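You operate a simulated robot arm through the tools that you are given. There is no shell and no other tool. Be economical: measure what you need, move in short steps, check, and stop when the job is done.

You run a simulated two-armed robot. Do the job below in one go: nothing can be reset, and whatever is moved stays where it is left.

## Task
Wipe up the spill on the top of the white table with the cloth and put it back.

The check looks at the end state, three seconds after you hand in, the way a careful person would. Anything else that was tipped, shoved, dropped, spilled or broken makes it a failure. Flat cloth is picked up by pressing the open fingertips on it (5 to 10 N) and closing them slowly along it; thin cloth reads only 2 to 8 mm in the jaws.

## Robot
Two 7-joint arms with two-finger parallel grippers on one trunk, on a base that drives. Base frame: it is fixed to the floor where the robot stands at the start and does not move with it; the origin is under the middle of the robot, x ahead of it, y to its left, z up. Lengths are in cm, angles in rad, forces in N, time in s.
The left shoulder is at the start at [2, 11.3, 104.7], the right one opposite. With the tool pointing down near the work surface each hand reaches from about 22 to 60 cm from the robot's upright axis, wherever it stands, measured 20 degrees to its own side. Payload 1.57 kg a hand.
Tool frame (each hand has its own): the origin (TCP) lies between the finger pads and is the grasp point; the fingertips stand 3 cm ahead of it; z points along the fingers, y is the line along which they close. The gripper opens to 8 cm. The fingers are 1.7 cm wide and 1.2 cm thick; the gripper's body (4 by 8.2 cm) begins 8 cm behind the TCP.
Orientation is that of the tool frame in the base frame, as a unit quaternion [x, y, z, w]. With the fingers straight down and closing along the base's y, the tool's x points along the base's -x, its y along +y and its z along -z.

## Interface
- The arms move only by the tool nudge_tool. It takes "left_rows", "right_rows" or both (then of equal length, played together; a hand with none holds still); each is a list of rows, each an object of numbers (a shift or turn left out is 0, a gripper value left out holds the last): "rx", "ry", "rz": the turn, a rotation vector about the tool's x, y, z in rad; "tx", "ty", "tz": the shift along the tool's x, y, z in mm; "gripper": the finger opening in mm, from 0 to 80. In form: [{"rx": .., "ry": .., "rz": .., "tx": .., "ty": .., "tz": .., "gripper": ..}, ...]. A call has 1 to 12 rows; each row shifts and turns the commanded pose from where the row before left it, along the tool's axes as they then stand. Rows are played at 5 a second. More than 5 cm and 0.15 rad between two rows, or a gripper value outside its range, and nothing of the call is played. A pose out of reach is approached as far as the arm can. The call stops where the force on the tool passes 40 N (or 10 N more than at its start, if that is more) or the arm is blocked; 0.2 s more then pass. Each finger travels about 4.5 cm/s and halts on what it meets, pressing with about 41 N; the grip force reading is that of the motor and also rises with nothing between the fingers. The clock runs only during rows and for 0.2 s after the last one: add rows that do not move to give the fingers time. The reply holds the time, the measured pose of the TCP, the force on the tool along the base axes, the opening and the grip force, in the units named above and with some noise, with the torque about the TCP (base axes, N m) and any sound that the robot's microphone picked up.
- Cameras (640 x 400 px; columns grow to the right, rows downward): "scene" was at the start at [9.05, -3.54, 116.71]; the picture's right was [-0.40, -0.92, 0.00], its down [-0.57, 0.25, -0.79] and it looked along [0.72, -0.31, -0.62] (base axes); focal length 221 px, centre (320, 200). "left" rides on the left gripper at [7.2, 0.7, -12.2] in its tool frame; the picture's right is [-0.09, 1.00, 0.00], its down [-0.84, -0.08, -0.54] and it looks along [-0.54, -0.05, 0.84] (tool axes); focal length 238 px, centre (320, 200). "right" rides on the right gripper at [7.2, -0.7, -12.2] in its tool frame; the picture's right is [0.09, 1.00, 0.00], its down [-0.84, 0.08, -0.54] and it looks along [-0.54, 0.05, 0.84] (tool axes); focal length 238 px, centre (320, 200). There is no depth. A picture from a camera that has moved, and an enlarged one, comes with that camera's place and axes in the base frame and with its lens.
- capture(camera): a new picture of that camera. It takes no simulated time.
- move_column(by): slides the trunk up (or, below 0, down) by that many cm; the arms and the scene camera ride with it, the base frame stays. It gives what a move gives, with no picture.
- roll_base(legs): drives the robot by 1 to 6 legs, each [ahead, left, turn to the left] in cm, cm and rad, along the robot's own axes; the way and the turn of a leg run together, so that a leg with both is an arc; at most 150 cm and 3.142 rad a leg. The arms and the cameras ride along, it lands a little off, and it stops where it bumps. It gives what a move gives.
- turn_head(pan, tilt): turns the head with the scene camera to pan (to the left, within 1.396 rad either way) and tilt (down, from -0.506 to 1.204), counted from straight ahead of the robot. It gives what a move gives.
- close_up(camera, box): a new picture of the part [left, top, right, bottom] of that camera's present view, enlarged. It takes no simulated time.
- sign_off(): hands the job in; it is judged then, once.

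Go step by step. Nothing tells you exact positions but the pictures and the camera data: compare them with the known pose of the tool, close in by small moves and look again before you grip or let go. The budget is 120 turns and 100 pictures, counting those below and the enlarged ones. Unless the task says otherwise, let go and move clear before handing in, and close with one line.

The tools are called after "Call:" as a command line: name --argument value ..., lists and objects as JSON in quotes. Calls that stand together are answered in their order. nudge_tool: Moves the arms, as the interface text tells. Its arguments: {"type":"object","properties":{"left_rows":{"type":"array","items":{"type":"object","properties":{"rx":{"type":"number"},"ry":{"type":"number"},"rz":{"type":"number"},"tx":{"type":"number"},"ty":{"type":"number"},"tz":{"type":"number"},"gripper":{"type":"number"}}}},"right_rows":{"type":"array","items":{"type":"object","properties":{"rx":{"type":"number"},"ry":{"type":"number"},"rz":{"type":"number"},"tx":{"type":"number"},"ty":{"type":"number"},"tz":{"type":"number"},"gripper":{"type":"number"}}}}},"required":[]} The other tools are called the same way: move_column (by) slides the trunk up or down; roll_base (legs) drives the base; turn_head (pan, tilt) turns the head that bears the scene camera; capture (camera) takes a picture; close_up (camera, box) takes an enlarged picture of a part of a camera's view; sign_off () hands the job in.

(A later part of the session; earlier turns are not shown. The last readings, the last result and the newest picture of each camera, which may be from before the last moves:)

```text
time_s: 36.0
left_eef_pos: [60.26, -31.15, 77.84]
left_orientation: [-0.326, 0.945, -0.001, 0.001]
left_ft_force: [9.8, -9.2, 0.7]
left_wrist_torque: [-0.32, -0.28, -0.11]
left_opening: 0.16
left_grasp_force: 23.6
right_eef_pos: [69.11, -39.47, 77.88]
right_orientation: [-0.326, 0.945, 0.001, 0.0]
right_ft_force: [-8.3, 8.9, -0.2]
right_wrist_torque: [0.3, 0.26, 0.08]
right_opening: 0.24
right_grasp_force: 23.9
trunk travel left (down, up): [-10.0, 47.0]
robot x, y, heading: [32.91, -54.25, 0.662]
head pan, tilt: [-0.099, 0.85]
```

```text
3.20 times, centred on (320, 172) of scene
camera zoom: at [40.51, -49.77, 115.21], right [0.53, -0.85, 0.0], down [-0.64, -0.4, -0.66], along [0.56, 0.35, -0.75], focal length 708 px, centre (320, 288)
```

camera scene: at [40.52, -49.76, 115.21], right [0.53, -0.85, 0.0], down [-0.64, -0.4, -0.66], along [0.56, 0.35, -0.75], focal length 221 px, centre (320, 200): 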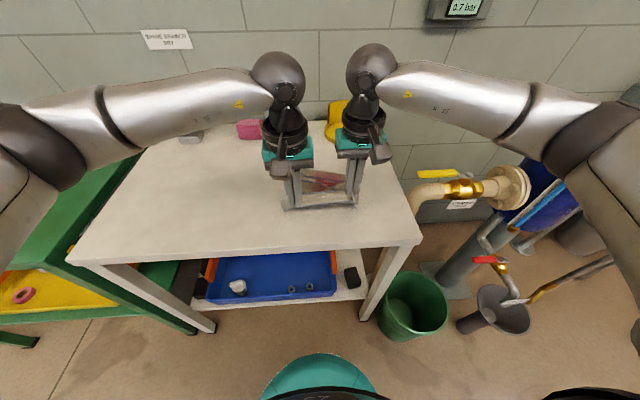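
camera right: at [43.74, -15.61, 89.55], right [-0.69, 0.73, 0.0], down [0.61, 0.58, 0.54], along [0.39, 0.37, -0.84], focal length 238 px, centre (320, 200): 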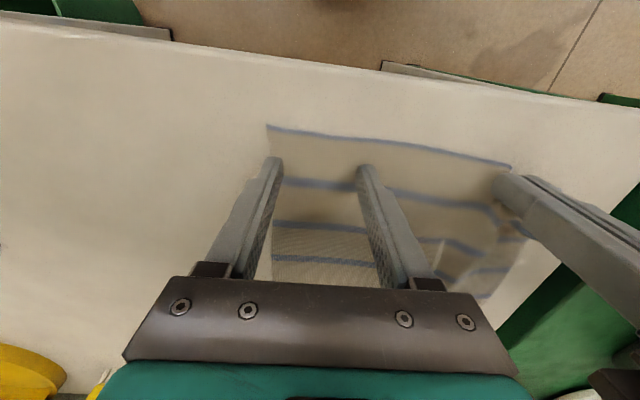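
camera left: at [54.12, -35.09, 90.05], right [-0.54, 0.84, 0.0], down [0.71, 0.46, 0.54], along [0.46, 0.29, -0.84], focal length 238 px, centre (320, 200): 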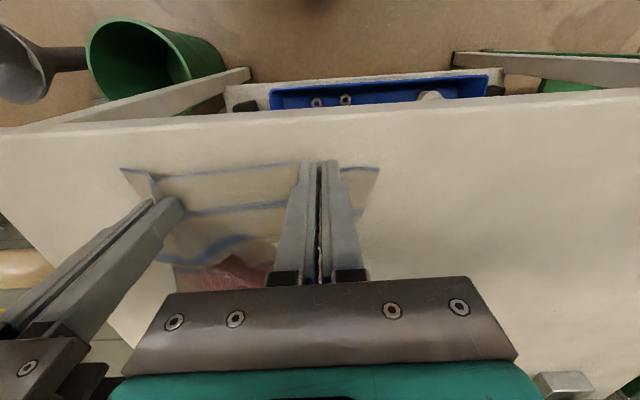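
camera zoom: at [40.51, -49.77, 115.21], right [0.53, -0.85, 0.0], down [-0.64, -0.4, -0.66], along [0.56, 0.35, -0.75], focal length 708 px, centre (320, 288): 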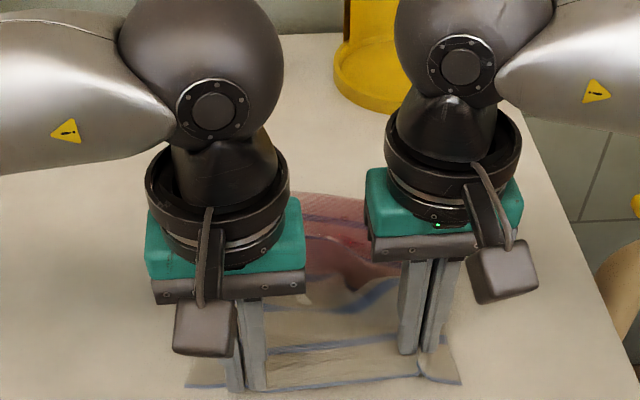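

The cloth now lies fairly smooth. I'll lift it to see what remains beneath.

Call:
nudge_tool --left_rows '[{"tz": -25}, {"tz": -25}, {"tz": -25}, {"tz": -25}, {"tz": -25}, {"tz": -25}, {"tz": -25}, {"tz": -20}, {}]' --right_rows '[{"tz": -25}, {"tz": -25}, {"tz": -25}, {"tz": -25}, {"tz": -25}, {"tz": -25}, {"tz": -25}, {"tz": -20}, {}]'

Call:
capture --camera "scene"

Call:
capture --camera "left"

```text
time_s: 38.0
left_eef_pos: [60.41, -31.17, 97.42]
left_orientation: [-0.325, 0.946, -0.001, 0.0]
left_ft_force: [8.2, -6.8, 0.4]
left_wrist_torque: [-0.27, -0.26, -0.11]
left_opening: 0.17
left_grasp_force: 24.0
right_eef_pos: [69.15, -39.38, 97.68]
right_orientation: [-0.326, 0.945, 0.001, -0.001]
right_ft_force: [-7.8, 7.3, -0.3]
right_wrist_torque: [0.2, 0.23, 0.06]
right_opening: 0.22
right_grasp_force: 24.1
trunk travel left (down, up): [-10.0, 47.0]
robot x, y, heading: [33.24, -54.5, 0.664]
head pan, tilt: [-0.099, 0.85]
```

```text
66 pictures are left
camera scene: at [40.52, -49.76, 115.21], right [0.53, -0.85, 0.0], down [-0.64, -0.4, -0.66], along [0.56, 0.35, -0.75], focal length 221 px, centre (320, 200)
```

scene: 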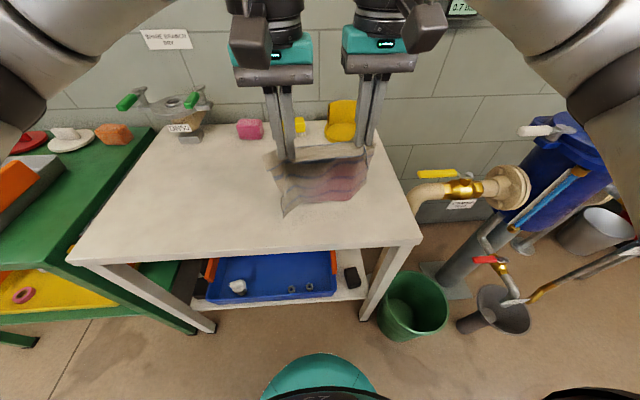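

```text
65 pictures are left
camera left: at [54.17, -35.11, 109.52], right [-0.54, 0.84, 0.0], down [0.71, 0.45, 0.54], along [0.46, 0.29, -0.84], focal length 238 px, centre (320, 200)
```

left: 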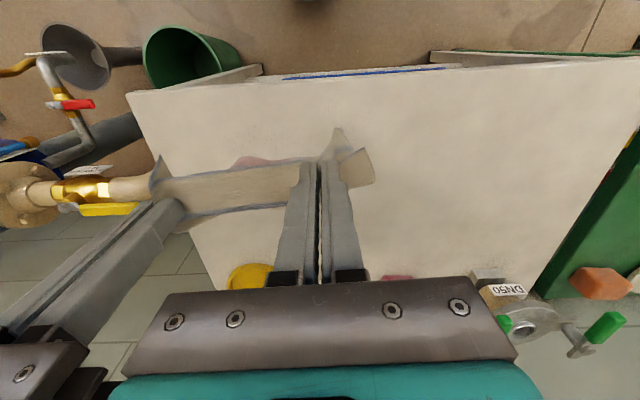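

The hanging cloth hides the spot. I'll roll a bit left with it to see what's left on the table.

Call:
roll_base --legs '[[0, 18, 0]]'

Call:
capture --camera "scene"

Call:
close_up --camera "scene" --box '[330, 120, 530, 245]'

```text
time_s: 39.5
left_eef_pos: [49.31, -17.12, 97.36]
left_orientation: [-0.325, 0.946, -0.001, 0.001]
left_ft_force: [8.4, -8.6, -0.3]
left_wrist_torque: [-0.22, -0.26, -0.07]
left_opening: 0.17
left_grasp_force: 23.8
right_eef_pos: [58.08, -25.25, 97.57]
right_orientation: [-0.325, 0.946, 0.001, 0.0]
right_ft_force: [-7.8, 7.9, -0.1]
right_wrist_torque: [0.27, 0.26, 0.01]
right_opening: 0.22
right_grasp_force: 24.0
trunk travel left (down, up): [-10.0, 47.0]
robot x, y, heading: [22.02, -40.68, 0.662]
head pan, tilt: [-0.099, 0.85]
```

```text
64 pictures are left
camera scene: at [29.47, -35.6, 115.21], right [0.53, -0.85, 0.0], down [-0.64, -0.4, -0.66], along [0.56, 0.35, -0.75], focal length 221 px, centre (320, 200)
```

scene: 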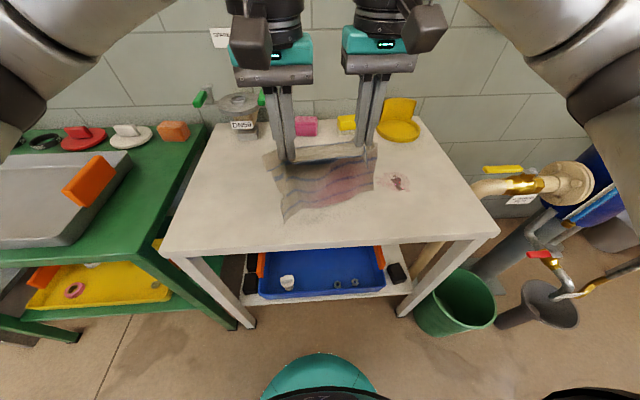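

```text
3.20 times, centred on (430, 182) of scene
camera zoom: at [29.47, -35.6, 115.21], right [0.53, -0.85, 0.0], down [-0.64, -0.4, -0.66], along [0.56, 0.35, -0.75], focal length 708 px, centre (-32, 256)
```

zoom: 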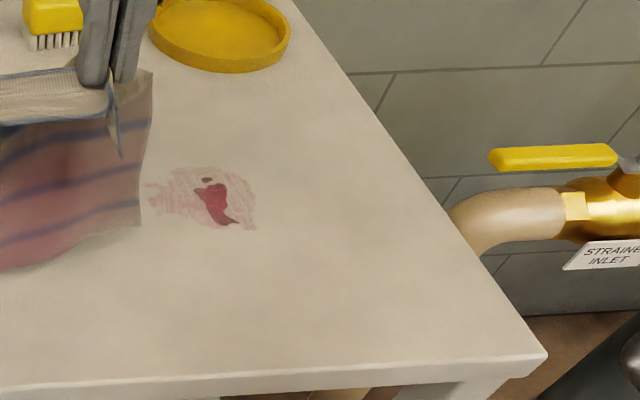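

A residue remains at about [76, -30], so it needs rubbing under pressure. I'll go back, align the right hand's pinched cloth with the spot, and lay the cloth toward me so the pinch lands on the spot.

Call:
roll_base --legs '[[0, -15, 0]]'

Call:
nudge_tool --left_rows '[{"tx": -12, "tz": 16}, {"tx": -12, "tz": 16}, {"tx": -12, "tz": 16}, {"tx": -12, "tz": 16}, {"tx": -12, "tz": 16}, {"tx": -12, "tz": 16}, {"tx": -12, "tz": 16}, {"tx": -12, "tz": 16}, {"tx": -12, "tz": 16}, {"tx": -7, "tz": 16}, {"tz": 16}, {}]' --right_rows '[{"tx": -12, "tz": 16}, {"tx": -12, "tz": 16}, {"tx": -12, "tz": 16}, {"tx": -12, "tz": 16}, {"tx": -12, "tz": 16}, {"tx": -12, "tz": 16}, {"tx": -12, "tz": 16}, {"tx": -12, "tz": 16}, {"tx": -12, "tz": 16}, {"tx": -7, "tz": 16}, {"tz": 16}, {}]'

Call:
capture --camera "scene"

Call:
capture --camera "right"

```text
time_s: 40.9
left_eef_pos: [58.65, -29.04, 97.4]
left_orientation: [-0.325, 0.946, -0.002, 0.001]
left_ft_force: [6.9, -7.2, -0.2]
left_wrist_torque: [-0.21, -0.22, -0.06]
left_opening: 0.14
left_grasp_force: 23.7
right_eef_pos: [67.32, -37.26, 97.5]
right_orientation: [-0.325, 0.946, 0.001, -0.001]
right_ft_force: [-6.0, 6.7, 0.3]
right_wrist_torque: [0.19, 0.2, 0.06]
right_opening: 0.24
right_grasp_force: 24.4
trunk travel left (down, up): [-10.0, 47.0]
robot x, y, heading: [31.3, -52.49, 0.665]
head pan, tilt: [-0.099, 0.85]
```

```text
time_s: 43.5
left_eef_pos: [67.67, -21.94, 79.8]
left_orientation: [-0.326, 0.945, 0.0, 0.001]
left_ft_force: [4.4, -3.5, 0.2]
left_wrist_torque: [-0.12, -0.08, -0.01]
left_opening: 0.14
left_grasp_force: 23.4
right_eef_pos: [76.25, -29.99, 80.06]
right_orientation: [-0.325, 0.946, 0.001, -0.001]
right_ft_force: [-3.3, 3.0, 0.5]
right_wrist_torque: [0.1, 0.14, 0.03]
right_opening: 0.21
right_grasp_force: 23.4
trunk travel left (down, up): [-10.0, 47.0]
robot x, y, heading: [30.93, -52.14, 0.658]
head pan, tilt: [-0.099, 0.85]
```

```text
62 pictures are left
camera scene: at [38.71, -47.45, 115.21], right [0.53, -0.85, 0.0], down [-0.64, -0.4, -0.66], along [0.56, 0.35, -0.75], focal length 221 px, centre (320, 200)
```

scene: 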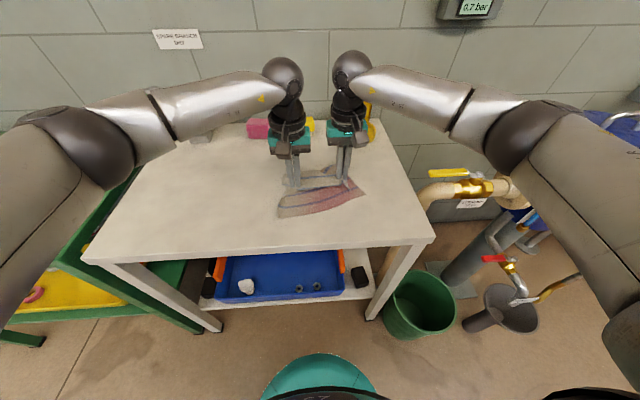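

```text
61 pictures are left
camera right: at [71.08, -34.79, 92.26], right [-0.69, 0.73, 0.0], down [0.61, 0.58, 0.54], along [0.39, 0.37, -0.84], focal length 238 px, centre (320, 200)
```

right: 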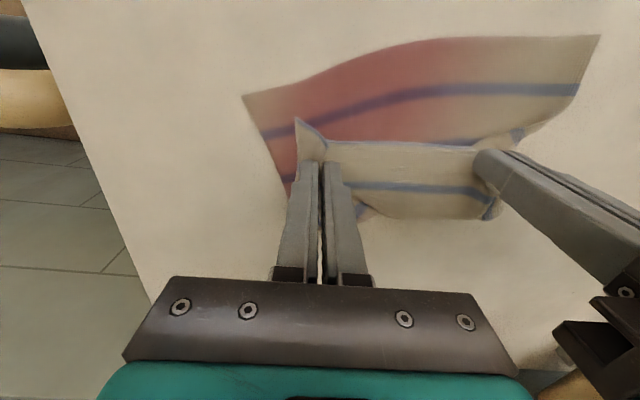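

The right pinch is right over the spot. I'll lower it to a light press.

Call:
nudge_tool --left_rows '[{"tz": 8}, {"tz": 8}, {"tz": 4}, {}]' --right_rows '[{"tz": 12}, {"tz": 12}, {"tz": 6}, {}]'

```text
time_s: 44.5
left_eef_pos: [67.56, -21.99, 77.85]
left_orientation: [-0.325, 0.946, -0.001, 0.002]
left_ft_force: [4.1, -4.0, 0.9]
left_wrist_torque: [-0.13, -0.11, -0.03]
left_opening: 0.16
left_grasp_force: 23.4
right_eef_pos: [76.23, -29.98, 77.25]
right_orientation: [-0.326, 0.946, 0.003, 0.002]
right_ft_force: [-5.1, 0.7, 19.3]
right_wrist_torque: [-0.01, 0.07, 0.02]
right_opening: 0.21
right_grasp_force: 23.2
trunk travel left (down, up): [-10.0, 47.0]
robot x, y, heading: [31.26, -51.78, 0.657]
head pan, tilt: [-0.099, 0.85]
```

Call:
nudge_tool --left_rows '[{"tx": 15, "ty": 20}, {"tx": 15, "ty": 20}, {"ty": -27}, {"ty": -27}, {"ty": -27}, {"tx": -12}, {"ty": 27}, {"ty": 27}, {"ty": 27}, {"tx": -12}, {"ty": -27}, {"ty": -27}]' --right_rows '[{"tx": 15, "ty": 20, "tz": -0.6}, {"tx": 15, "ty": 20}, {"ty": -27}, {"ty": -27}, {"ty": -27}, {"tx": -12}, {"ty": 27}, {"ty": 27}, {"ty": 27}, {"tx": -12}, {"ty": -27}, {"ty": -27}]'

Call:
capture --camera "right"

```text
time_s: 47.1
left_eef_pos: [68.03, -23.52, 77.75]
left_orientation: [-0.326, 0.945, -0.002, 0.002]
left_ft_force: [3.3, -4.1, 0.2]
left_wrist_torque: [-0.1, -0.1, -0.08]
left_opening: 0.15
left_grasp_force: 23.2
right_eef_pos: [76.62, -31.47, 77.18]
right_orientation: [-0.325, 0.946, 0.003, 0.001]
right_ft_force: [-4.6, 6.9, 18.5]
right_wrist_torque: [0.12, 0.06, 0.03]
right_opening: 0.25
right_grasp_force: 23.7
trunk travel left (down, up): [-10.0, 47.0]
robot x, y, heading: [31.13, -52.28, 0.658]
head pan, tilt: [-0.099, 0.85]
```

```text
60 pictures are left
camera right: at [71.39, -36.33, 89.54], right [-0.69, 0.73, 0.0], down [0.61, 0.57, 0.55], along [0.39, 0.38, -0.84], focal length 238 px, centre (320, 200)
```

right: 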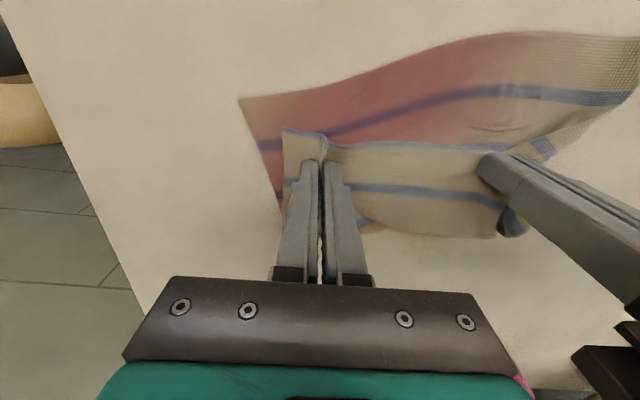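

Call:
nudge_tool --left_rows '[{"ty": -27}, {"tx": -12}, {"ty": 27}, {"ty": 27}, {"ty": 27}, {"tx": -12}, {"ty": -27}, {"ty": -27}, {"ty": -27}, {"tx": -12}, {"ty": 27}, {"ty": 27}]' --right_rows '[{"ty": -27}, {"tx": -12}, {"ty": 27}, {"ty": 27}, {"ty": 27}, {"tx": -12}, {"ty": -27}, {"ty": -27}, {"ty": -27}, {"tx": -12}, {"ty": 27}, {"ty": 27}]'

Call:
nudge_tool --left_rows '[{"tx": 25, "ty": 10}, {"tx": 25}, {"tx": 20}, {"ty": -15}, {"tx": -25}, {"tx": -25}, {"tx": -20}, {"ty": -15}, {"tx": 25}, {"tx": 25}, {"tx": 20}, {"ty": -15}]' --right_rows '[{"tx": 25, "ty": 10}, {"tx": 25}, {"tx": 20}, {"ty": -15}, {"tx": -25}, {"tx": -25}, {"tx": -20}, {"ty": -15}, {"tx": 25}, {"tx": 25}, {"tx": 20}, {"ty": -15}]'

Call:
capture --camera "right"

```text
time_s: 49.7
left_eef_pos: [69.19, -19.08, 77.83]
left_orientation: [-0.325, 0.946, -0.002, 0.001]
left_ft_force: [5.0, -4.6, 0.4]
left_wrist_torque: [-0.11, -0.18, -0.06]
left_opening: 0.13
left_grasp_force: 23.0
right_eef_pos: [77.79, -27.13, 77.12]
right_orientation: [-0.325, 0.946, 0.002, 0.001]
right_ft_force: [-2.1, 0.5, 21.2]
right_wrist_torque: [-0.03, -0.06, 0.02]
right_opening: 0.25
right_grasp_force: 23.9
trunk travel left (down, up): [-10.0, 47.0]
robot x, y, heading: [31.04, -52.21, 0.663]
head pan, tilt: [-0.099, 0.85]
```

```text
time_s: 52.3
left_eef_pos: [65.62, -26.15, 77.72]
left_orientation: [-0.325, 0.946, 0.0, 0.001]
left_ft_force: [2.7, -3.2, 0.9]
left_wrist_torque: [-0.06, -0.08, -0.03]
left_opening: 0.15
left_grasp_force: 23.4
right_eef_pos: [74.34, -34.03, 77.1]
right_orientation: [-0.326, 0.945, 0.003, 0.0]
right_ft_force: [-7.4, 7.1, 22.4]
right_wrist_torque: [0.15, 0.15, 0.0]
right_opening: 0.2
right_grasp_force: 23.8
trunk travel left (down, up): [-10.0, 47.0]
robot x, y, heading: [31.59, -51.86, 0.664]
head pan, tilt: [-0.099, 0.85]
```

```text
59 pictures are left
camera right: at [69.13, -39.0, 89.55], right [-0.69, 0.73, 0.0], down [0.61, 0.57, 0.54], along [0.39, 0.38, -0.84], focal length 238 px, centre (320, 200)
```

right: 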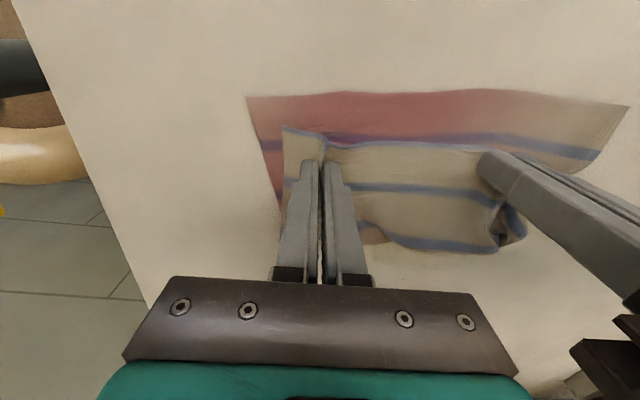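

I've rubbed over the whole area. Now I'll lift the cloth and roll left to inspect.

Call:
nudge_tool --left_rows '[{"tz": -10}, {"tz": -20}, {"tz": -20}, {"tz": -20}, {"tz": -20}, {"tz": -20}, {"tz": -20}, {"tz": -20}, {"tz": -20}, {"tz": -20}, {}]' --right_rows '[{"tz": -10}, {"tz": -20}, {"tz": -20}, {"tz": -20}, {"tz": -20}, {"tz": -20}, {"tz": -20}, {"tz": -20}, {"tz": -20}, {"tz": -20}, {}]'

Call:
roll_base --legs '[[0, 20, 0]]'

Call:
capture --camera "scene"

Call:
close_up --camera "scene" --box '[330, 120, 530, 245]'

```text
time_s: 54.7
left_eef_pos: [65.93, -26.09, 96.86]
left_orientation: [-0.325, 0.946, -0.001, 0.0]
left_ft_force: [6.2, -6.4, -0.7]
left_wrist_torque: [-0.21, -0.19, -0.07]
left_opening: 0.16
left_grasp_force: 23.2
right_eef_pos: [74.54, -34.25, 96.09]
right_orientation: [-0.326, 0.945, 0.001, 0.0]
right_ft_force: [-6.5, 5.0, 1.0]
right_wrist_torque: [0.18, 0.16, 0.06]
right_opening: 0.23
right_grasp_force: 24.3
trunk travel left (down, up): [-10.0, 47.0]
robot x, y, heading: [31.49, -52.36, 0.661]
head pan, tilt: [-0.099, 0.85]
```

```text
time_s: 56.3
left_eef_pos: [53.52, -10.47, 96.71]
left_orientation: [-0.324, 0.946, -0.002, 0.001]
left_ft_force: [6.1, -6.2, -0.8]
left_wrist_torque: [-0.17, -0.2, -0.09]
left_opening: 0.15
left_grasp_force: 23.0
right_eef_pos: [62.22, -18.53, 96.18]
right_orientation: [-0.323, 0.946, 0.001, 0.0]
right_ft_force: [-6.4, 5.9, 0.7]
right_wrist_torque: [0.19, 0.18, 0.03]
right_opening: 0.23
right_grasp_force: 23.5
trunk travel left (down, up): [-10.0, 47.0]
robot x, y, heading: [18.74, -36.25, 0.656]
head pan, tilt: [-0.099, 0.85]
```

```text
58 pictures are left
camera scene: at [26.47, -31.71, 115.21], right [0.53, -0.85, 0.0], down [-0.64, -0.4, -0.66], along [0.56, 0.35, -0.75], focal length 221 px, centre (320, 200)
```

scene: 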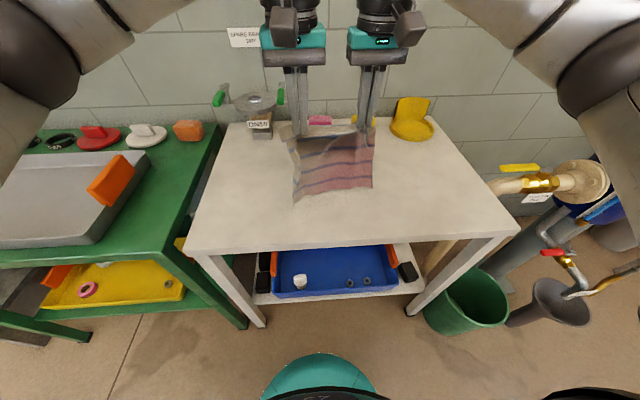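

```text
3.20 times, centred on (430, 182) of scene
camera zoom: at [26.47, -31.71, 115.21], right [0.53, -0.85, 0.0], down [-0.64, -0.4, -0.66], along [0.56, 0.35, -0.75], focal length 708 px, centre (-32, 256)
```

zoom: 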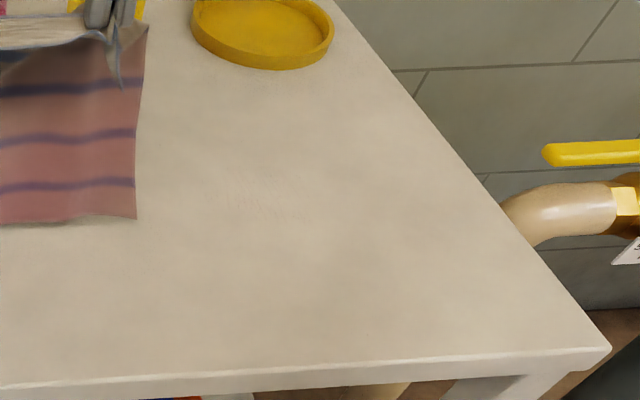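

Call:
close_up --camera "scene" --box '[375, 150, 455, 200]'

```text
8.00 times, centred on (415, 175) of scene
camera zoom: at [26.47, -31.71, 115.21], right [0.53, -0.85, 0.0], down [-0.64, -0.4, -0.66], along [0.56, 0.35, -0.75], focal length 1771 px, centre (-440, 400)
```

zoom: 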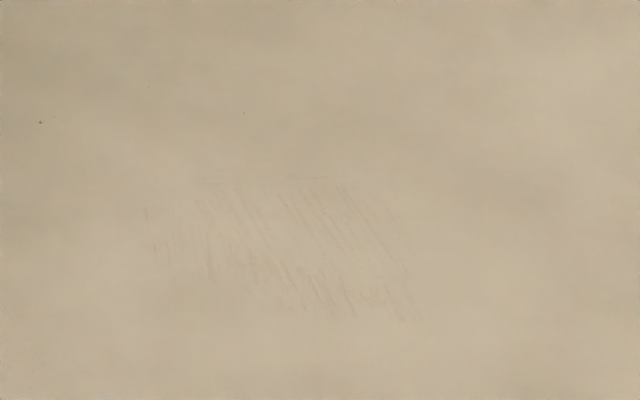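

It's nearly clean, with only a very faint tint at about [76.2, -29.6]. I'll do one more rubbing pass over it.

Call:
roll_base --legs '[[0, -18, 0]]'

Call:
nudge_tool --left_rows '[{"tx": 27}, {"tx": 27}, {"tx": 26}, {"tx": -12, "tz": 20}, {"tx": -16, "tz": 20}, {"tx": -16, "tz": 20}, {"tx": -16, "tz": 20}, {"tx": -16, "tz": 20}, {"tx": -16, "tz": 20}, {"tx": -16, "tz": 20}, {"tx": -14, "tz": 20}, {}]' --right_rows '[{"tx": 27}, {"tx": 27}, {"tx": 26}, {"tx": -12, "tz": 20}, {"tx": -16, "tz": 20}, {"tx": -16, "tz": 20}, {"tx": -16, "tz": 20}, {"tx": -16, "tz": 20}, {"tx": -16, "tz": 20}, {"tx": -16, "tz": 20}, {"tx": -14, "tz": 20}, {}]'

Call:
capture --camera "right"

```text
time_s: 57.8
left_eef_pos: [64.48, -24.46, 96.8]
left_orientation: [-0.324, 0.946, -0.002, 0.001]
left_ft_force: [5.2, -4.2, -1.0]
left_wrist_torque: [-0.16, -0.15, -0.05]
left_opening: 0.17
left_grasp_force: 23.6
right_eef_pos: [73.23, -32.68, 96.1]
right_orientation: [-0.325, 0.946, 0.002, -0.001]
right_ft_force: [-5.9, 6.0, 0.2]
right_wrist_torque: [0.17, 0.17, 0.05]
right_opening: 0.24
right_grasp_force: 23.8
trunk travel left (down, up): [-10.0, 47.0]
robot x, y, heading: [29.65, -50.24, 0.657]
head pan, tilt: [-0.099, 0.85]
```

```text
time_s: 60.4
left_eef_pos: [67.87, -21.84, 80.84]
left_orientation: [-0.324, 0.946, -0.002, 0.0]
left_ft_force: [3.3, -3.1, 0.0]
left_wrist_torque: [-0.09, -0.06, -0.04]
left_opening: 0.17
left_grasp_force: 23.0
right_eef_pos: [76.47, -29.96, 80.09]
right_orientation: [-0.326, 0.945, 0.002, -0.001]
right_ft_force: [-3.2, 2.9, 0.8]
right_wrist_torque: [0.12, 0.1, -0.01]
right_opening: 0.23
right_grasp_force: 23.5
trunk travel left (down, up): [-10.0, 47.0]
robot x, y, heading: [30.12, -50.25, 0.657]
head pan, tilt: [-0.099, 0.85]
```

```text
55 pictures are left
camera right: at [71.28, -34.78, 92.38], right [-0.69, 0.73, 0.0], down [0.61, 0.57, 0.54], along [0.39, 0.37, -0.84], focal length 238 px, centre (320, 200)
```

right: 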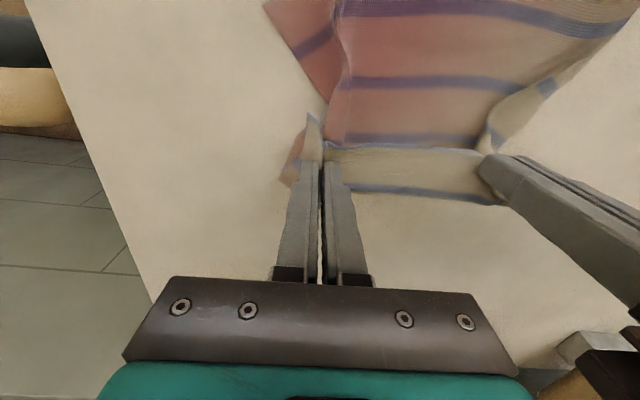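

Call:
nudge_tool --left_rows '[{"tz": 13}, {"tz": 12}, {"tz": 4}, {"tx": 15, "ty": 20}, {"tx": 18, "ty": 20}, {"ty": -28}, {"ty": -28}, {"ty": -28}, {"tx": -10}, {"ty": 28}, {"ty": 28}, {"ty": 28}]' --right_rows '[{"tz": 13}, {"tz": 12}, {"tz": 4.5}, {"tx": 15, "ty": 20}, {"tx": 18, "ty": 20}, {"ty": -28}, {"ty": -28}, {"ty": -28}, {"tx": -10}, {"ty": 28}, {"ty": 28}, {"ty": 28}]'

Call:
nudge_tool --left_rows '[{"tx": -10}, {"ty": -28}, {"ty": -28}, {"ty": -28}, {"tx": -10}, {"ty": 28}, {"ty": 28}, {"ty": 28}, {"tx": -10}, {"ty": -28}, {"ty": -28}, {"ty": -28}]' --right_rows '[{"tx": -10}, {"ty": -28}, {"ty": -28}, {"ty": -28}, {"tx": -10}, {"ty": 28}, {"ty": 28}, {"ty": 28}, {"tx": -10}, {"ty": -28}, {"ty": -28}, {"ty": -28}]'

Call:
nudge_tool --left_rows '[{"tx": -10}, {"ty": 28}, {"ty": 28}, {"ty": 28}, {"tx": -10}, {"ty": -28}, {"ty": -28}, {"ty": -28}, {"tx": 30}, {"tx": 20}, {"ty": 28}, {"ty": 28}]' --right_rows '[{"tx": -10}, {"ty": 28}, {"ty": 28}, {"ty": 28}, {"tx": -10}, {"ty": -28}, {"ty": -28}, {"ty": -28}, {"tx": 30}, {"tx": 20}, {"ty": 28}, {"ty": 28}]'

Call:
nudge_tool --left_rows '[{"tz": -10}, {"tz": -20}, {"tz": -20}, {"tz": -20}, {"tz": -20}, {"tz": -20}, {"tz": -20}, {"tz": -20}, {"tz": -20}, {"tz": -20}, {}]' --right_rows '[{"tz": -10}, {"tz": -20}, {"tz": -20}, {"tz": -20}, {"tz": -20}, {"tz": -20}, {"tz": -20}, {"tz": -20}, {"tz": -20}, {"tz": -20}, {}]'

Call:
roll_base --legs '[[0, 20, 0]]'

Call:
capture --camera "scene"

Call:
close_up --camera "scene" --box '[360, 140, 456, 200]'

```text
time_s: 63.0
left_eef_pos: [63.45, -20.04, 77.93]
left_orientation: [-0.324, 0.946, -0.001, 0.001]
left_ft_force: [3.5, -3.9, 0.6]
left_wrist_torque: [-0.11, -0.1, -0.03]
left_opening: 0.16
left_grasp_force: 23.6
right_eef_pos: [72.14, -28.18, 77.28]
right_orientation: [-0.325, 0.946, 0.003, 0.0]
right_ft_force: [-2.8, 3.3, 20.3]
right_wrist_torque: [-0.08, -0.01, 0.06]
right_opening: 0.24
right_grasp_force: 23.9
trunk travel left (down, up): [-10.0, 47.0]
robot x, y, heading: [29.93, -50.32, 0.66]
head pan, tilt: [-0.099, 0.85]
```

```text
time_s: 65.6
left_eef_pos: [71.12, -25.03, 77.99]
left_orientation: [-0.325, 0.946, -0.002, 0.001]
left_ft_force: [2.8, -2.2, 0.0]
left_wrist_torque: [-0.08, -0.1, -0.03]
left_opening: 0.18
left_grasp_force: 23.8
right_eef_pos: [79.69, -33.08, 77.21]
right_orientation: [-0.326, 0.945, 0.002, 0.001]
right_ft_force: [-2.6, 3.6, 14.0]
right_wrist_torque: [-0.04, 0.04, 0.0]
right_opening: 0.22
right_grasp_force: 23.6
trunk travel left (down, up): [-10.0, 47.0]
robot x, y, heading: [29.76, -50.31, 0.656]
head pan, tilt: [-0.099, 0.85]
```

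```text
time_s: 68.2
left_eef_pos: [65.32, -22.27, 78.04]
left_orientation: [-0.325, 0.946, -0.002, 0.001]
left_ft_force: [3.9, -3.7, -0.3]
left_wrist_torque: [-0.11, -0.06, 0.0]
left_opening: 0.17
left_grasp_force: 23.3
right_eef_pos: [73.8, -30.48, 77.22]
right_orientation: [-0.325, 0.946, 0.001, 0.0]
right_ft_force: [-3.0, 1.8, 19.1]
right_wrist_torque: [-0.08, -0.03, 0.01]
right_opening: 0.23
right_grasp_force: 23.8
trunk travel left (down, up): [-10.0, 47.0]
robot x, y, heading: [29.99, -50.49, 0.659]
head pan, tilt: [-0.099, 0.85]
```

```text
time_s: 70.6
left_eef_pos: [65.22, -22.36, 96.84]
left_orientation: [-0.324, 0.946, -0.002, 0.0]
left_ft_force: [5.0, -4.8, 0.1]
left_wrist_torque: [-0.12, -0.15, -0.07]
left_opening: 0.16
left_grasp_force: 23.4
right_eef_pos: [73.95, -30.45, 96.1]
right_orientation: [-0.325, 0.946, 0.001, -0.001]
right_ft_force: [-4.9, 4.8, 0.5]
right_wrist_torque: [0.16, 0.15, 0.03]
right_opening: 0.26
right_grasp_force: 24.2
trunk travel left (down, up): [-10.0, 47.0]
robot x, y, heading: [29.85, -50.2, 0.662]
head pan, tilt: [-0.099, 0.85]
```

```text
time_s: 72.2
left_eef_pos: [53.32, -6.61, 96.96]
left_orientation: [-0.324, 0.946, -0.002, 0.001]
left_ft_force: [5.0, -6.3, 0.5]
left_wrist_torque: [-0.17, -0.14, -0.09]
left_opening: 0.16
left_grasp_force: 23.2
right_eef_pos: [61.91, -14.76, 96.04]
right_orientation: [-0.325, 0.946, 0.003, 0.0]
right_ft_force: [-5.6, 5.6, 0.3]
right_wrist_torque: [0.2, 0.19, 0.03]
right_opening: 0.24
right_grasp_force: 23.7
trunk travel left (down, up): [-10.0, 47.0]
robot x, y, heading: [17.46, -34.79, 0.662]
head pan, tilt: [-0.099, 0.85]
```

```text
54 pictures are left
camera scene: at [25.24, -30.11, 115.21], right [0.53, -0.85, 0.0], down [-0.64, -0.4, -0.66], along [0.56, 0.35, -0.75], focal length 221 px, centre (320, 200)
```

scene: 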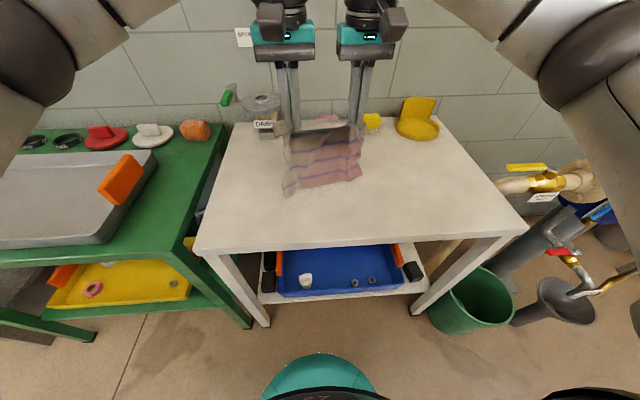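

```text
6.67 times, centred on (408, 170) of scene
camera zoom: at [25.24, -30.11, 115.21], right [0.53, -0.85, 0.0], down [-0.64, -0.4, -0.66], along [0.56, 0.35, -0.75], focal length 1476 px, centre (-267, 400)
```

zoom: 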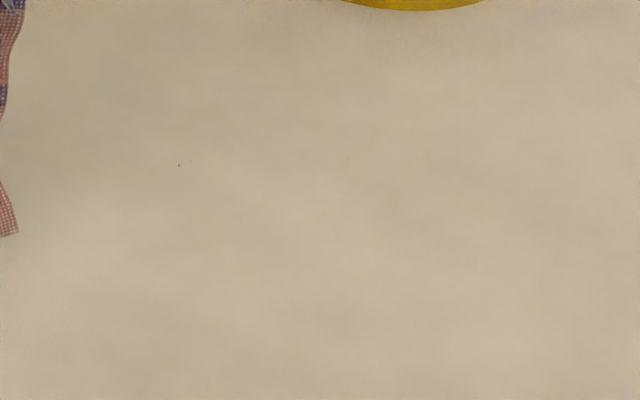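

The table is clean now. Next I'll return to the cloth's original place, a few cm closer for reach, and swing the cloth out over its old spot.

Call:
nudge_tool --left_rows '[{"tz": -15}, {"tz": -10}, {}]' --right_rows '[{"tz": -15}, {"tz": -15}, {}]'

Call:
roll_base --legs '[[0, 6.6, 0], [4, 0, 0]]'

Call:
nudge_tool --left_rows '[{"ty": 19}, {"ty": 19}, {"ty": 19}, {"tx": -12}, {"tx": -12}, {"tx": -12}, {"tx": -12}, {"tx": -12}, {"tx": -11}, {}, {}]' --right_rows '[{"ty": 20}, {"ty": 20}, {"ty": 20}, {"tx": -12}, {"tx": -12}, {"tx": -12}, {"tx": -12}, {"tx": -12}, {"tx": -11}, {}, {}]'

Call:
capture --camera "scene"

Call:
capture --camera "left"

```text
time_s: 73.0
left_eef_pos: [53.36, -6.8, 99.37]
left_orientation: [-0.323, 0.946, -0.002, 0.001]
left_ft_force: [3.0, -3.3, 0.5]
left_wrist_torque: [-0.1, -0.12, -0.01]
left_opening: 0.19
left_grasp_force: 23.1
right_eef_pos: [61.83, -14.78, 99.1]
right_orientation: [-0.324, 0.946, 0.002, 0.0]
right_ft_force: [-3.4, 3.2, 0.2]
right_wrist_torque: [0.14, 0.13, 0.05]
right_opening: 0.25
right_grasp_force: 23.7
trunk travel left (down, up): [-10.0, 47.0]
robot x, y, heading: [17.6, -34.8, 0.657]
head pan, tilt: [-0.099, 0.85]
```

```text
time_s: 74.5
left_eef_pos: [52.37, 0.87, 99.35]
left_orientation: [-0.324, 0.946, -0.001, 0.001]
left_ft_force: [3.7, -4.0, -0.7]
left_wrist_torque: [-0.09, -0.13, -0.04]
left_opening: 0.16
left_grasp_force: 23.2
right_eef_pos: [60.96, -7.2, 99.07]
right_orientation: [-0.325, 0.946, 0.002, 0.0]
right_ft_force: [-5.2, 4.0, -0.9]
right_wrist_torque: [0.12, 0.15, 0.0]
right_opening: 0.25
right_grasp_force: 23.9
trunk travel left (down, up): [-10.0, 47.0]
robot x, y, heading: [17.02, -27.14, 0.662]
head pan, tilt: [-0.099, 0.85]
```

```text
time_s: 76.9
left_eef_pos: [54.45, 9.84, 99.4]
left_orientation: [-0.323, 0.946, -0.001, 0.001]
left_ft_force: [0.9, -0.7, 0.2]
left_wrist_torque: [-0.04, 0.03, -0.02]
left_opening: 0.18
left_grasp_force: 23.9
right_eef_pos: [62.85, 2.0, 99.2]
right_orientation: [-0.325, 0.946, 0.001, 0.0]
right_ft_force: [0.7, -1.1, 0.0]
right_wrist_torque: [-0.04, 0.03, 0.0]
right_opening: 0.21
right_grasp_force: 24.1
trunk travel left (down, up): [-10.0, 47.0]
robot x, y, heading: [16.94, -27.06, 0.658]
head pan, tilt: [-0.099, 0.85]
```

```text
52 pictures are left
camera scene: at [24.36, -22.47, 115.21], right [0.53, -0.85, 0.0], down [-0.64, -0.4, -0.66], along [0.56, 0.35, -0.75], focal length 221 px, centre (320, 200)
```

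scene: 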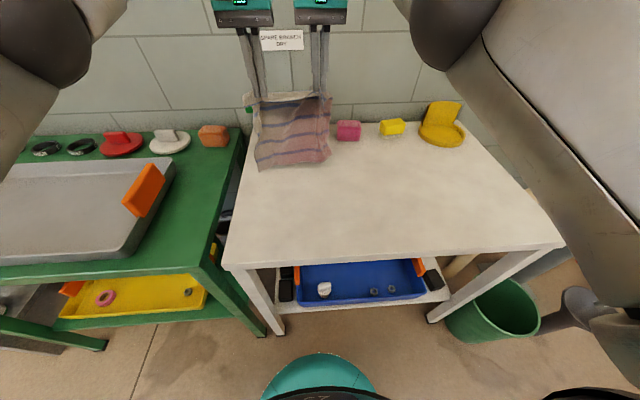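

```text
51 pictures are left
camera left: at [48.22, 5.97, 111.5], right [-0.54, 0.84, 0.0], down [0.71, 0.45, 0.54], along [0.46, 0.29, -0.84], focal length 238 px, centre (320, 200)
```

left: 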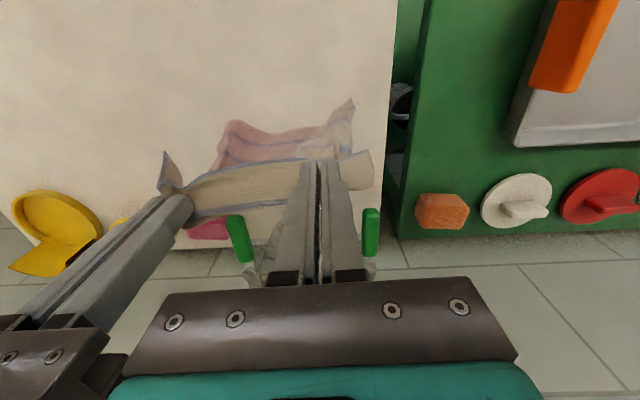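

The hands are over the cloth's far edge line. I'll reach slightly further, then lower while drawing back to lay it out.

Call:
nudge_tool --left_rows '[{"tx": -10, "tz": 5}, {"tx": -10, "tz": 10}, {}, {"tx": 20, "tz": 5}, {"tx": 25, "tz": 10}, {"tx": 25, "tz": 15}, {"tx": 25, "tz": 20}, {"tx": 22, "tz": 22}, {"tx": 20, "tz": 25}, {"tx": 16, "tz": 28}, {"tx": 14, "tz": 28}, {}]' --right_rows '[{"tx": -5, "tz": 5}, {"tx": -5, "tz": 10}, {}, {"tx": 20, "tz": 5}, {"tx": 25, "tz": 10}, {"tx": 25, "tz": 15}, {"tx": 25, "tz": 20}, {"tx": 22, "tz": 22}, {"tx": 20, "tz": 25}, {"tx": 17, "tz": 28}, {"tx": 16, "tz": 28}, {}]'

Call:
capture --camera "scene"

Call:
capture --camera "left"

```text
time_s: 79.5
left_eef_pos: [42.87, 0.79, 82.35]
left_orientation: [-0.324, 0.946, -0.002, 0.002]
left_ft_force: [0.0, 0.0, -0.4]
left_wrist_torque: [0.0, 0.0, 0.03]
left_opening: 0.17
left_grasp_force: 23.1
right_eef_pos: [50.19, -7.92, 82.36]
right_orientation: [-0.324, 0.946, 0.002, -0.001]
right_ft_force: [-0.2, -0.1, 0.1]
right_wrist_torque: [0.01, 0.0, 0.01]
right_opening: 0.23
right_grasp_force: 23.2
trunk travel left (down, up): [-10.0, 47.0]
robot x, y, heading: [17.01, -27.21, 0.659]
head pan, tilt: [-0.099, 0.85]
```

```text
50 pictures are left
camera scene: at [24.36, -22.47, 115.21], right [0.53, -0.85, 0.0], down [-0.64, -0.4, -0.66], along [0.56, 0.35, -0.75], focal length 221 px, centre (320, 200)
```

scene: 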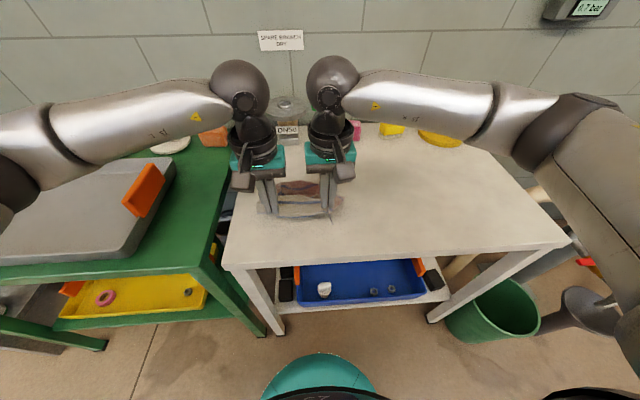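

```text
49 pictures are left
camera left: at [36.66, -3.05, 94.54], right [-0.54, 0.84, 0.0], down [0.71, 0.45, 0.54], along [0.46, 0.29, -0.84], focal length 238 px, centre (320, 200)
```

left: 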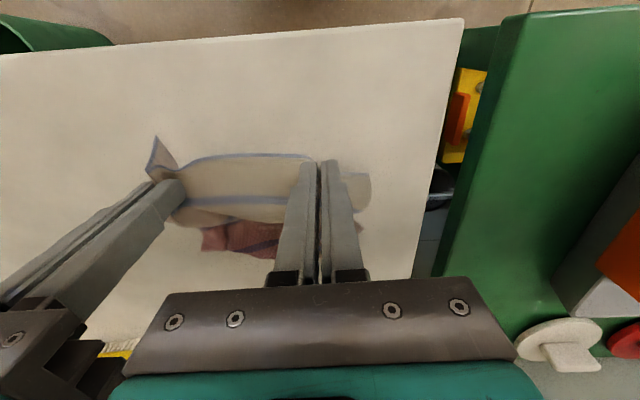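

The cloth is laying out. I'll draw back the last 3 cm while lowering and spread the hands slightly.

Call:
nudge_tool --left_rows '[{"tx": 8, "tz": 10, "ty": 1}, {"tx": 8, "tz": 12, "ty": 1}, {"tx": 8, "tz": 12}, {"tx": 5, "tz": 8}, {}]' --right_rows '[{"tx": 8, "tz": 10, "ty": -2}, {"tx": 8, "tz": 12, "ty": -2}, {"tx": 8, "tz": 12, "ty": -1}, {"tx": 5, "tz": 8}, {}]'

Call:
capture --camera "left"

Call:
close_up --camera "scene" --box '[200, 110, 400, 235]'

```text
time_s: 80.7
left_eef_pos: [40.54, -0.88, 78.31]
left_orientation: [-0.323, 0.946, -0.002, 0.001]
left_ft_force: [3.6, -6.0, -0.5]
left_wrist_torque: [-0.18, -0.13, -0.04]
left_opening: 0.15
left_grasp_force: 23.7
right_eef_pos: [48.07, -9.89, 78.22]
right_orientation: [-0.326, 0.946, 0.002, -0.001]
right_ft_force: [-5.3, 4.9, -0.5]
right_wrist_torque: [0.19, 0.1, -0.02]
right_opening: 0.23
right_grasp_force: 23.6
trunk travel left (down, up): [-10.0, 47.0]
robot x, y, heading: [16.8, -27.53, 0.664]
head pan, tilt: [-0.099, 0.85]
```

```text
48 pictures are left
camera left: at [34.27, -4.71, 90.44], right [-0.54, 0.84, -0.01], down [0.71, 0.45, 0.54], along [0.46, 0.29, -0.84], focal length 238 px, centre (320, 200)
```

left: 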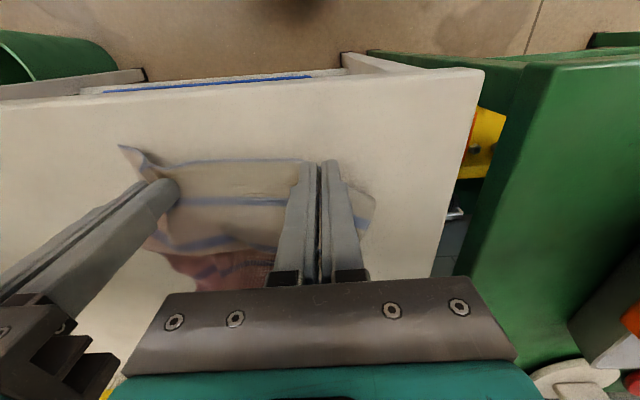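

```text
3.20 times, centred on (300, 172) of scene
camera zoom: at [24.36, -22.47, 115.21], right [0.53, -0.85, 0.0], down [-0.64, -0.4, -0.66], along [0.56, 0.35, -0.75], focal length 708 px, centre (384, 288)
```

zoom: 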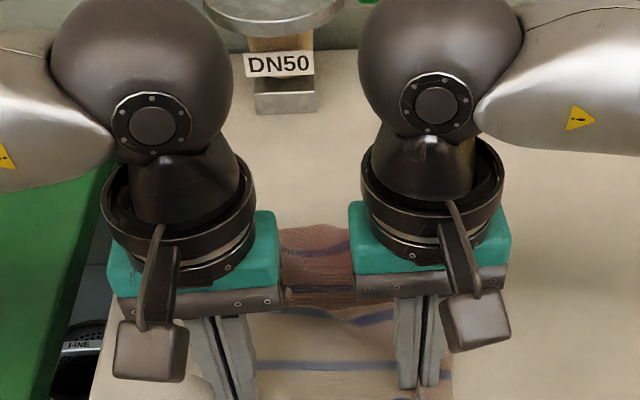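

Call:
nudge_tool --left_rows '[{"tx": 7, "tz": 3}, {"tx": 7, "tz": 3}, {}]' --right_rows '[{"tx": 7, "tz": 3}, {"tx": 7, "tz": 3}, {}]'

Call:
nudge_tool --left_rows '[{"gripper": 6}, {"gripper": 12}, {"gripper": 20}, {"gripper": 28}, {}]' --right_rows '[{"gripper": 6}, {"gripper": 12}, {"gripper": 20}, {"gripper": 28}, {}]'

Call:
capture --camera "left"

Call:
capture --camera "right"

```text
time_s: 81.5
left_eef_pos: [39.37, -1.83, 77.6]
left_orientation: [-0.325, 0.946, -0.002, 0.001]
left_ft_force: [5.6, -7.1, -0.1]
left_wrist_torque: [-0.22, -0.19, -0.07]
left_opening: 0.18
left_grasp_force: 23.0
right_eef_pos: [47.15, -10.86, 77.5]
right_orientation: [-0.325, 0.946, 0.003, -0.001]
right_ft_force: [-5.3, 6.7, -1.0]
right_wrist_torque: [0.18, 0.18, 0.02]
right_opening: 0.23
right_grasp_force: 23.2
trunk travel left (down, up): [-10.0, 47.0]
robot x, y, heading: [16.88, -27.12, 0.658]
head pan, tilt: [-0.099, 0.85]
```

```text
time_s: 82.7
left_eef_pos: [39.33, -1.78, 77.72]
left_orientation: [-0.324, 0.946, -0.001, 0.001]
left_ft_force: [0.3, -0.4, 0.9]
left_wrist_torque: [0.0, 0.03, -0.01]
left_opening: 2.81
left_grasp_force: 0.0
right_eef_pos: [47.11, -10.84, 77.48]
right_orientation: [-0.325, 0.946, 0.001, -0.001]
right_ft_force: [0.1, 0.2, -0.4]
right_wrist_torque: [-0.04, 0.01, 0.02]
right_opening: 2.79
right_grasp_force: 0.1
trunk travel left (down, up): [-10.0, 47.0]
robot x, y, heading: [16.57, -26.87, 0.655]
head pan, tilt: [-0.099, 0.85]
```

```text
46 pictures are left
camera left: at [33.14, -5.58, 89.84], right [-0.54, 0.84, 0.0], down [0.71, 0.45, 0.54], along [0.46, 0.29, -0.84], focal length 238 px, centre (320, 200)
```

left: 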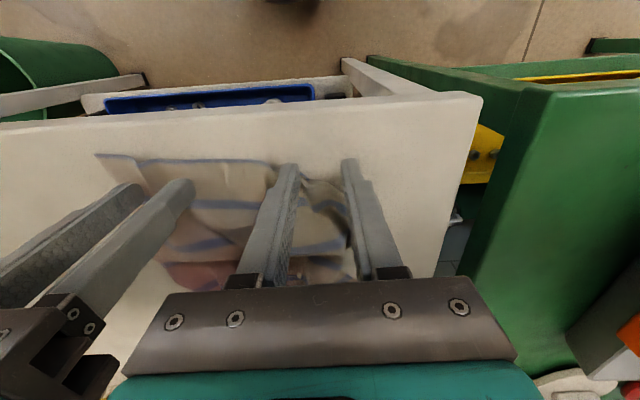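

```text
45 pictures are left
camera right: at [41.91, -15.68, 89.91], right [-0.68, 0.73, 0.0], down [0.61, 0.57, 0.54], along [0.39, 0.37, -0.84], focal length 238 px, centre (320, 200)
```

right: 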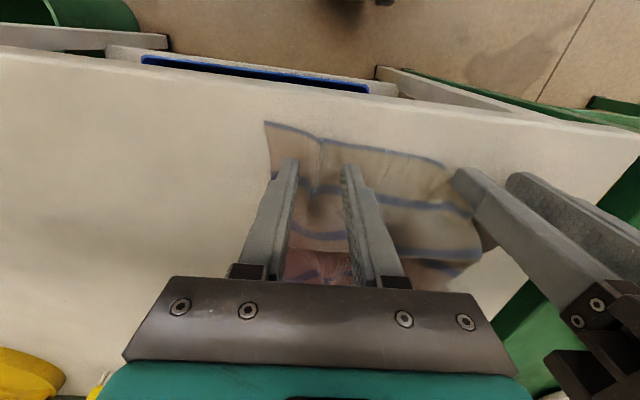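

Released. I'll raise the hands straight up, slowly, and look at how the cloth lies.

Call:
nudge_tool --left_rows '[{"gripper": 36}, {"tz": -10}, {"tz": -15}, {"tz": -25}, {"tz": -30}, {"tz": -30}, {"tz": -30}, {"tz": -30}, {"tz": -30}, {}]' --right_rows '[{"gripper": 36}, {"tz": -10}, {"tz": -15}, {"tz": -25}, {"tz": -30}, {"tz": -30}, {"tz": -30}, {"tz": -30}, {"tz": -30}, {}]'

Call:
capture --camera "scene"

Call:
capture --camera "left"

Call:
close_up --camera "scene" --box '[200, 110, 400, 235]'

```text
time_s: 84.9
left_eef_pos: [39.39, -1.68, 97.8]
left_orientation: [-0.324, 0.946, -0.001, 0.0]
left_ft_force: [0.2, -0.2, 0.9]
left_wrist_torque: [0.03, -0.02, -0.02]
left_opening: 3.56
left_grasp_force: 0.2
right_eef_pos: [47.19, -10.99, 97.57]
right_orientation: [-0.325, 0.946, 0.003, -0.001]
right_ft_force: [0.4, -0.9, 0.0]
right_wrist_torque: [0.01, 0.01, 0.02]
right_opening: 3.62
right_grasp_force: 0.1
trunk travel left (down, up): [-10.0, 47.0]
robot x, y, heading: [16.97, -27.12, 0.664]
head pan, tilt: [-0.099, 0.85]
```

```text
44 pictures are left
camera scene: at [24.36, -22.47, 115.21], right [0.53, -0.85, 0.0], down [-0.64, -0.4, -0.66], along [0.56, 0.35, -0.75], focal length 221 px, centre (320, 200)
```

scene: 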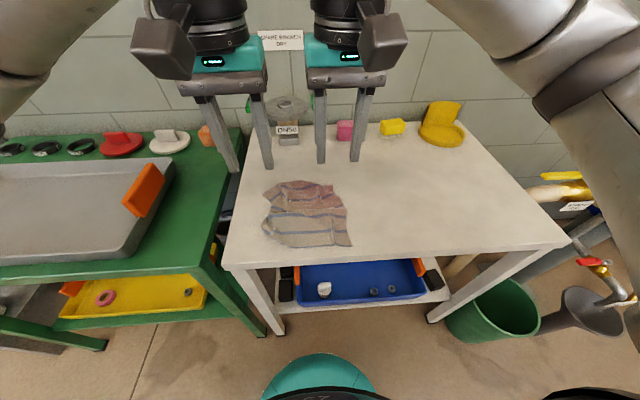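

```text
43 pictures are left
camera left: at [33.06, -5.59, 109.88], right [-0.54, 0.84, 0.0], down [0.71, 0.45, 0.54], along [0.46, 0.29, -0.84], focal length 238 px, centre (320, 200)
```

left: 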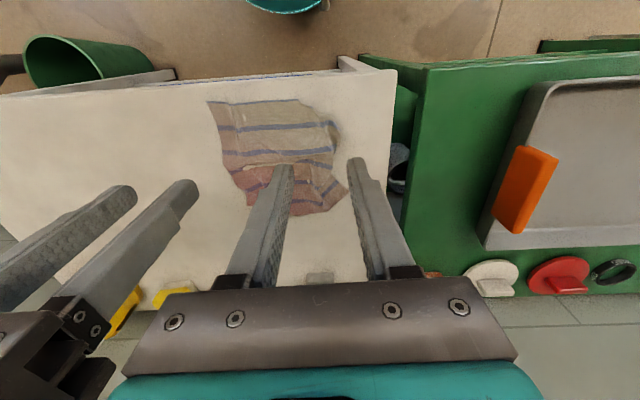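

```text
3.20 times, centred on (300, 172) of scene
camera zoom: at [24.36, -22.47, 115.21], right [0.53, -0.85, 0.0], down [-0.64, -0.4, -0.66], along [0.56, 0.35, -0.75], focal length 708 px, centre (384, 288)
```

zoom: 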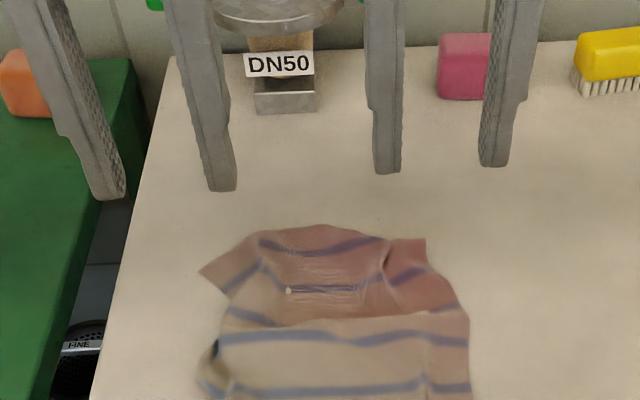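

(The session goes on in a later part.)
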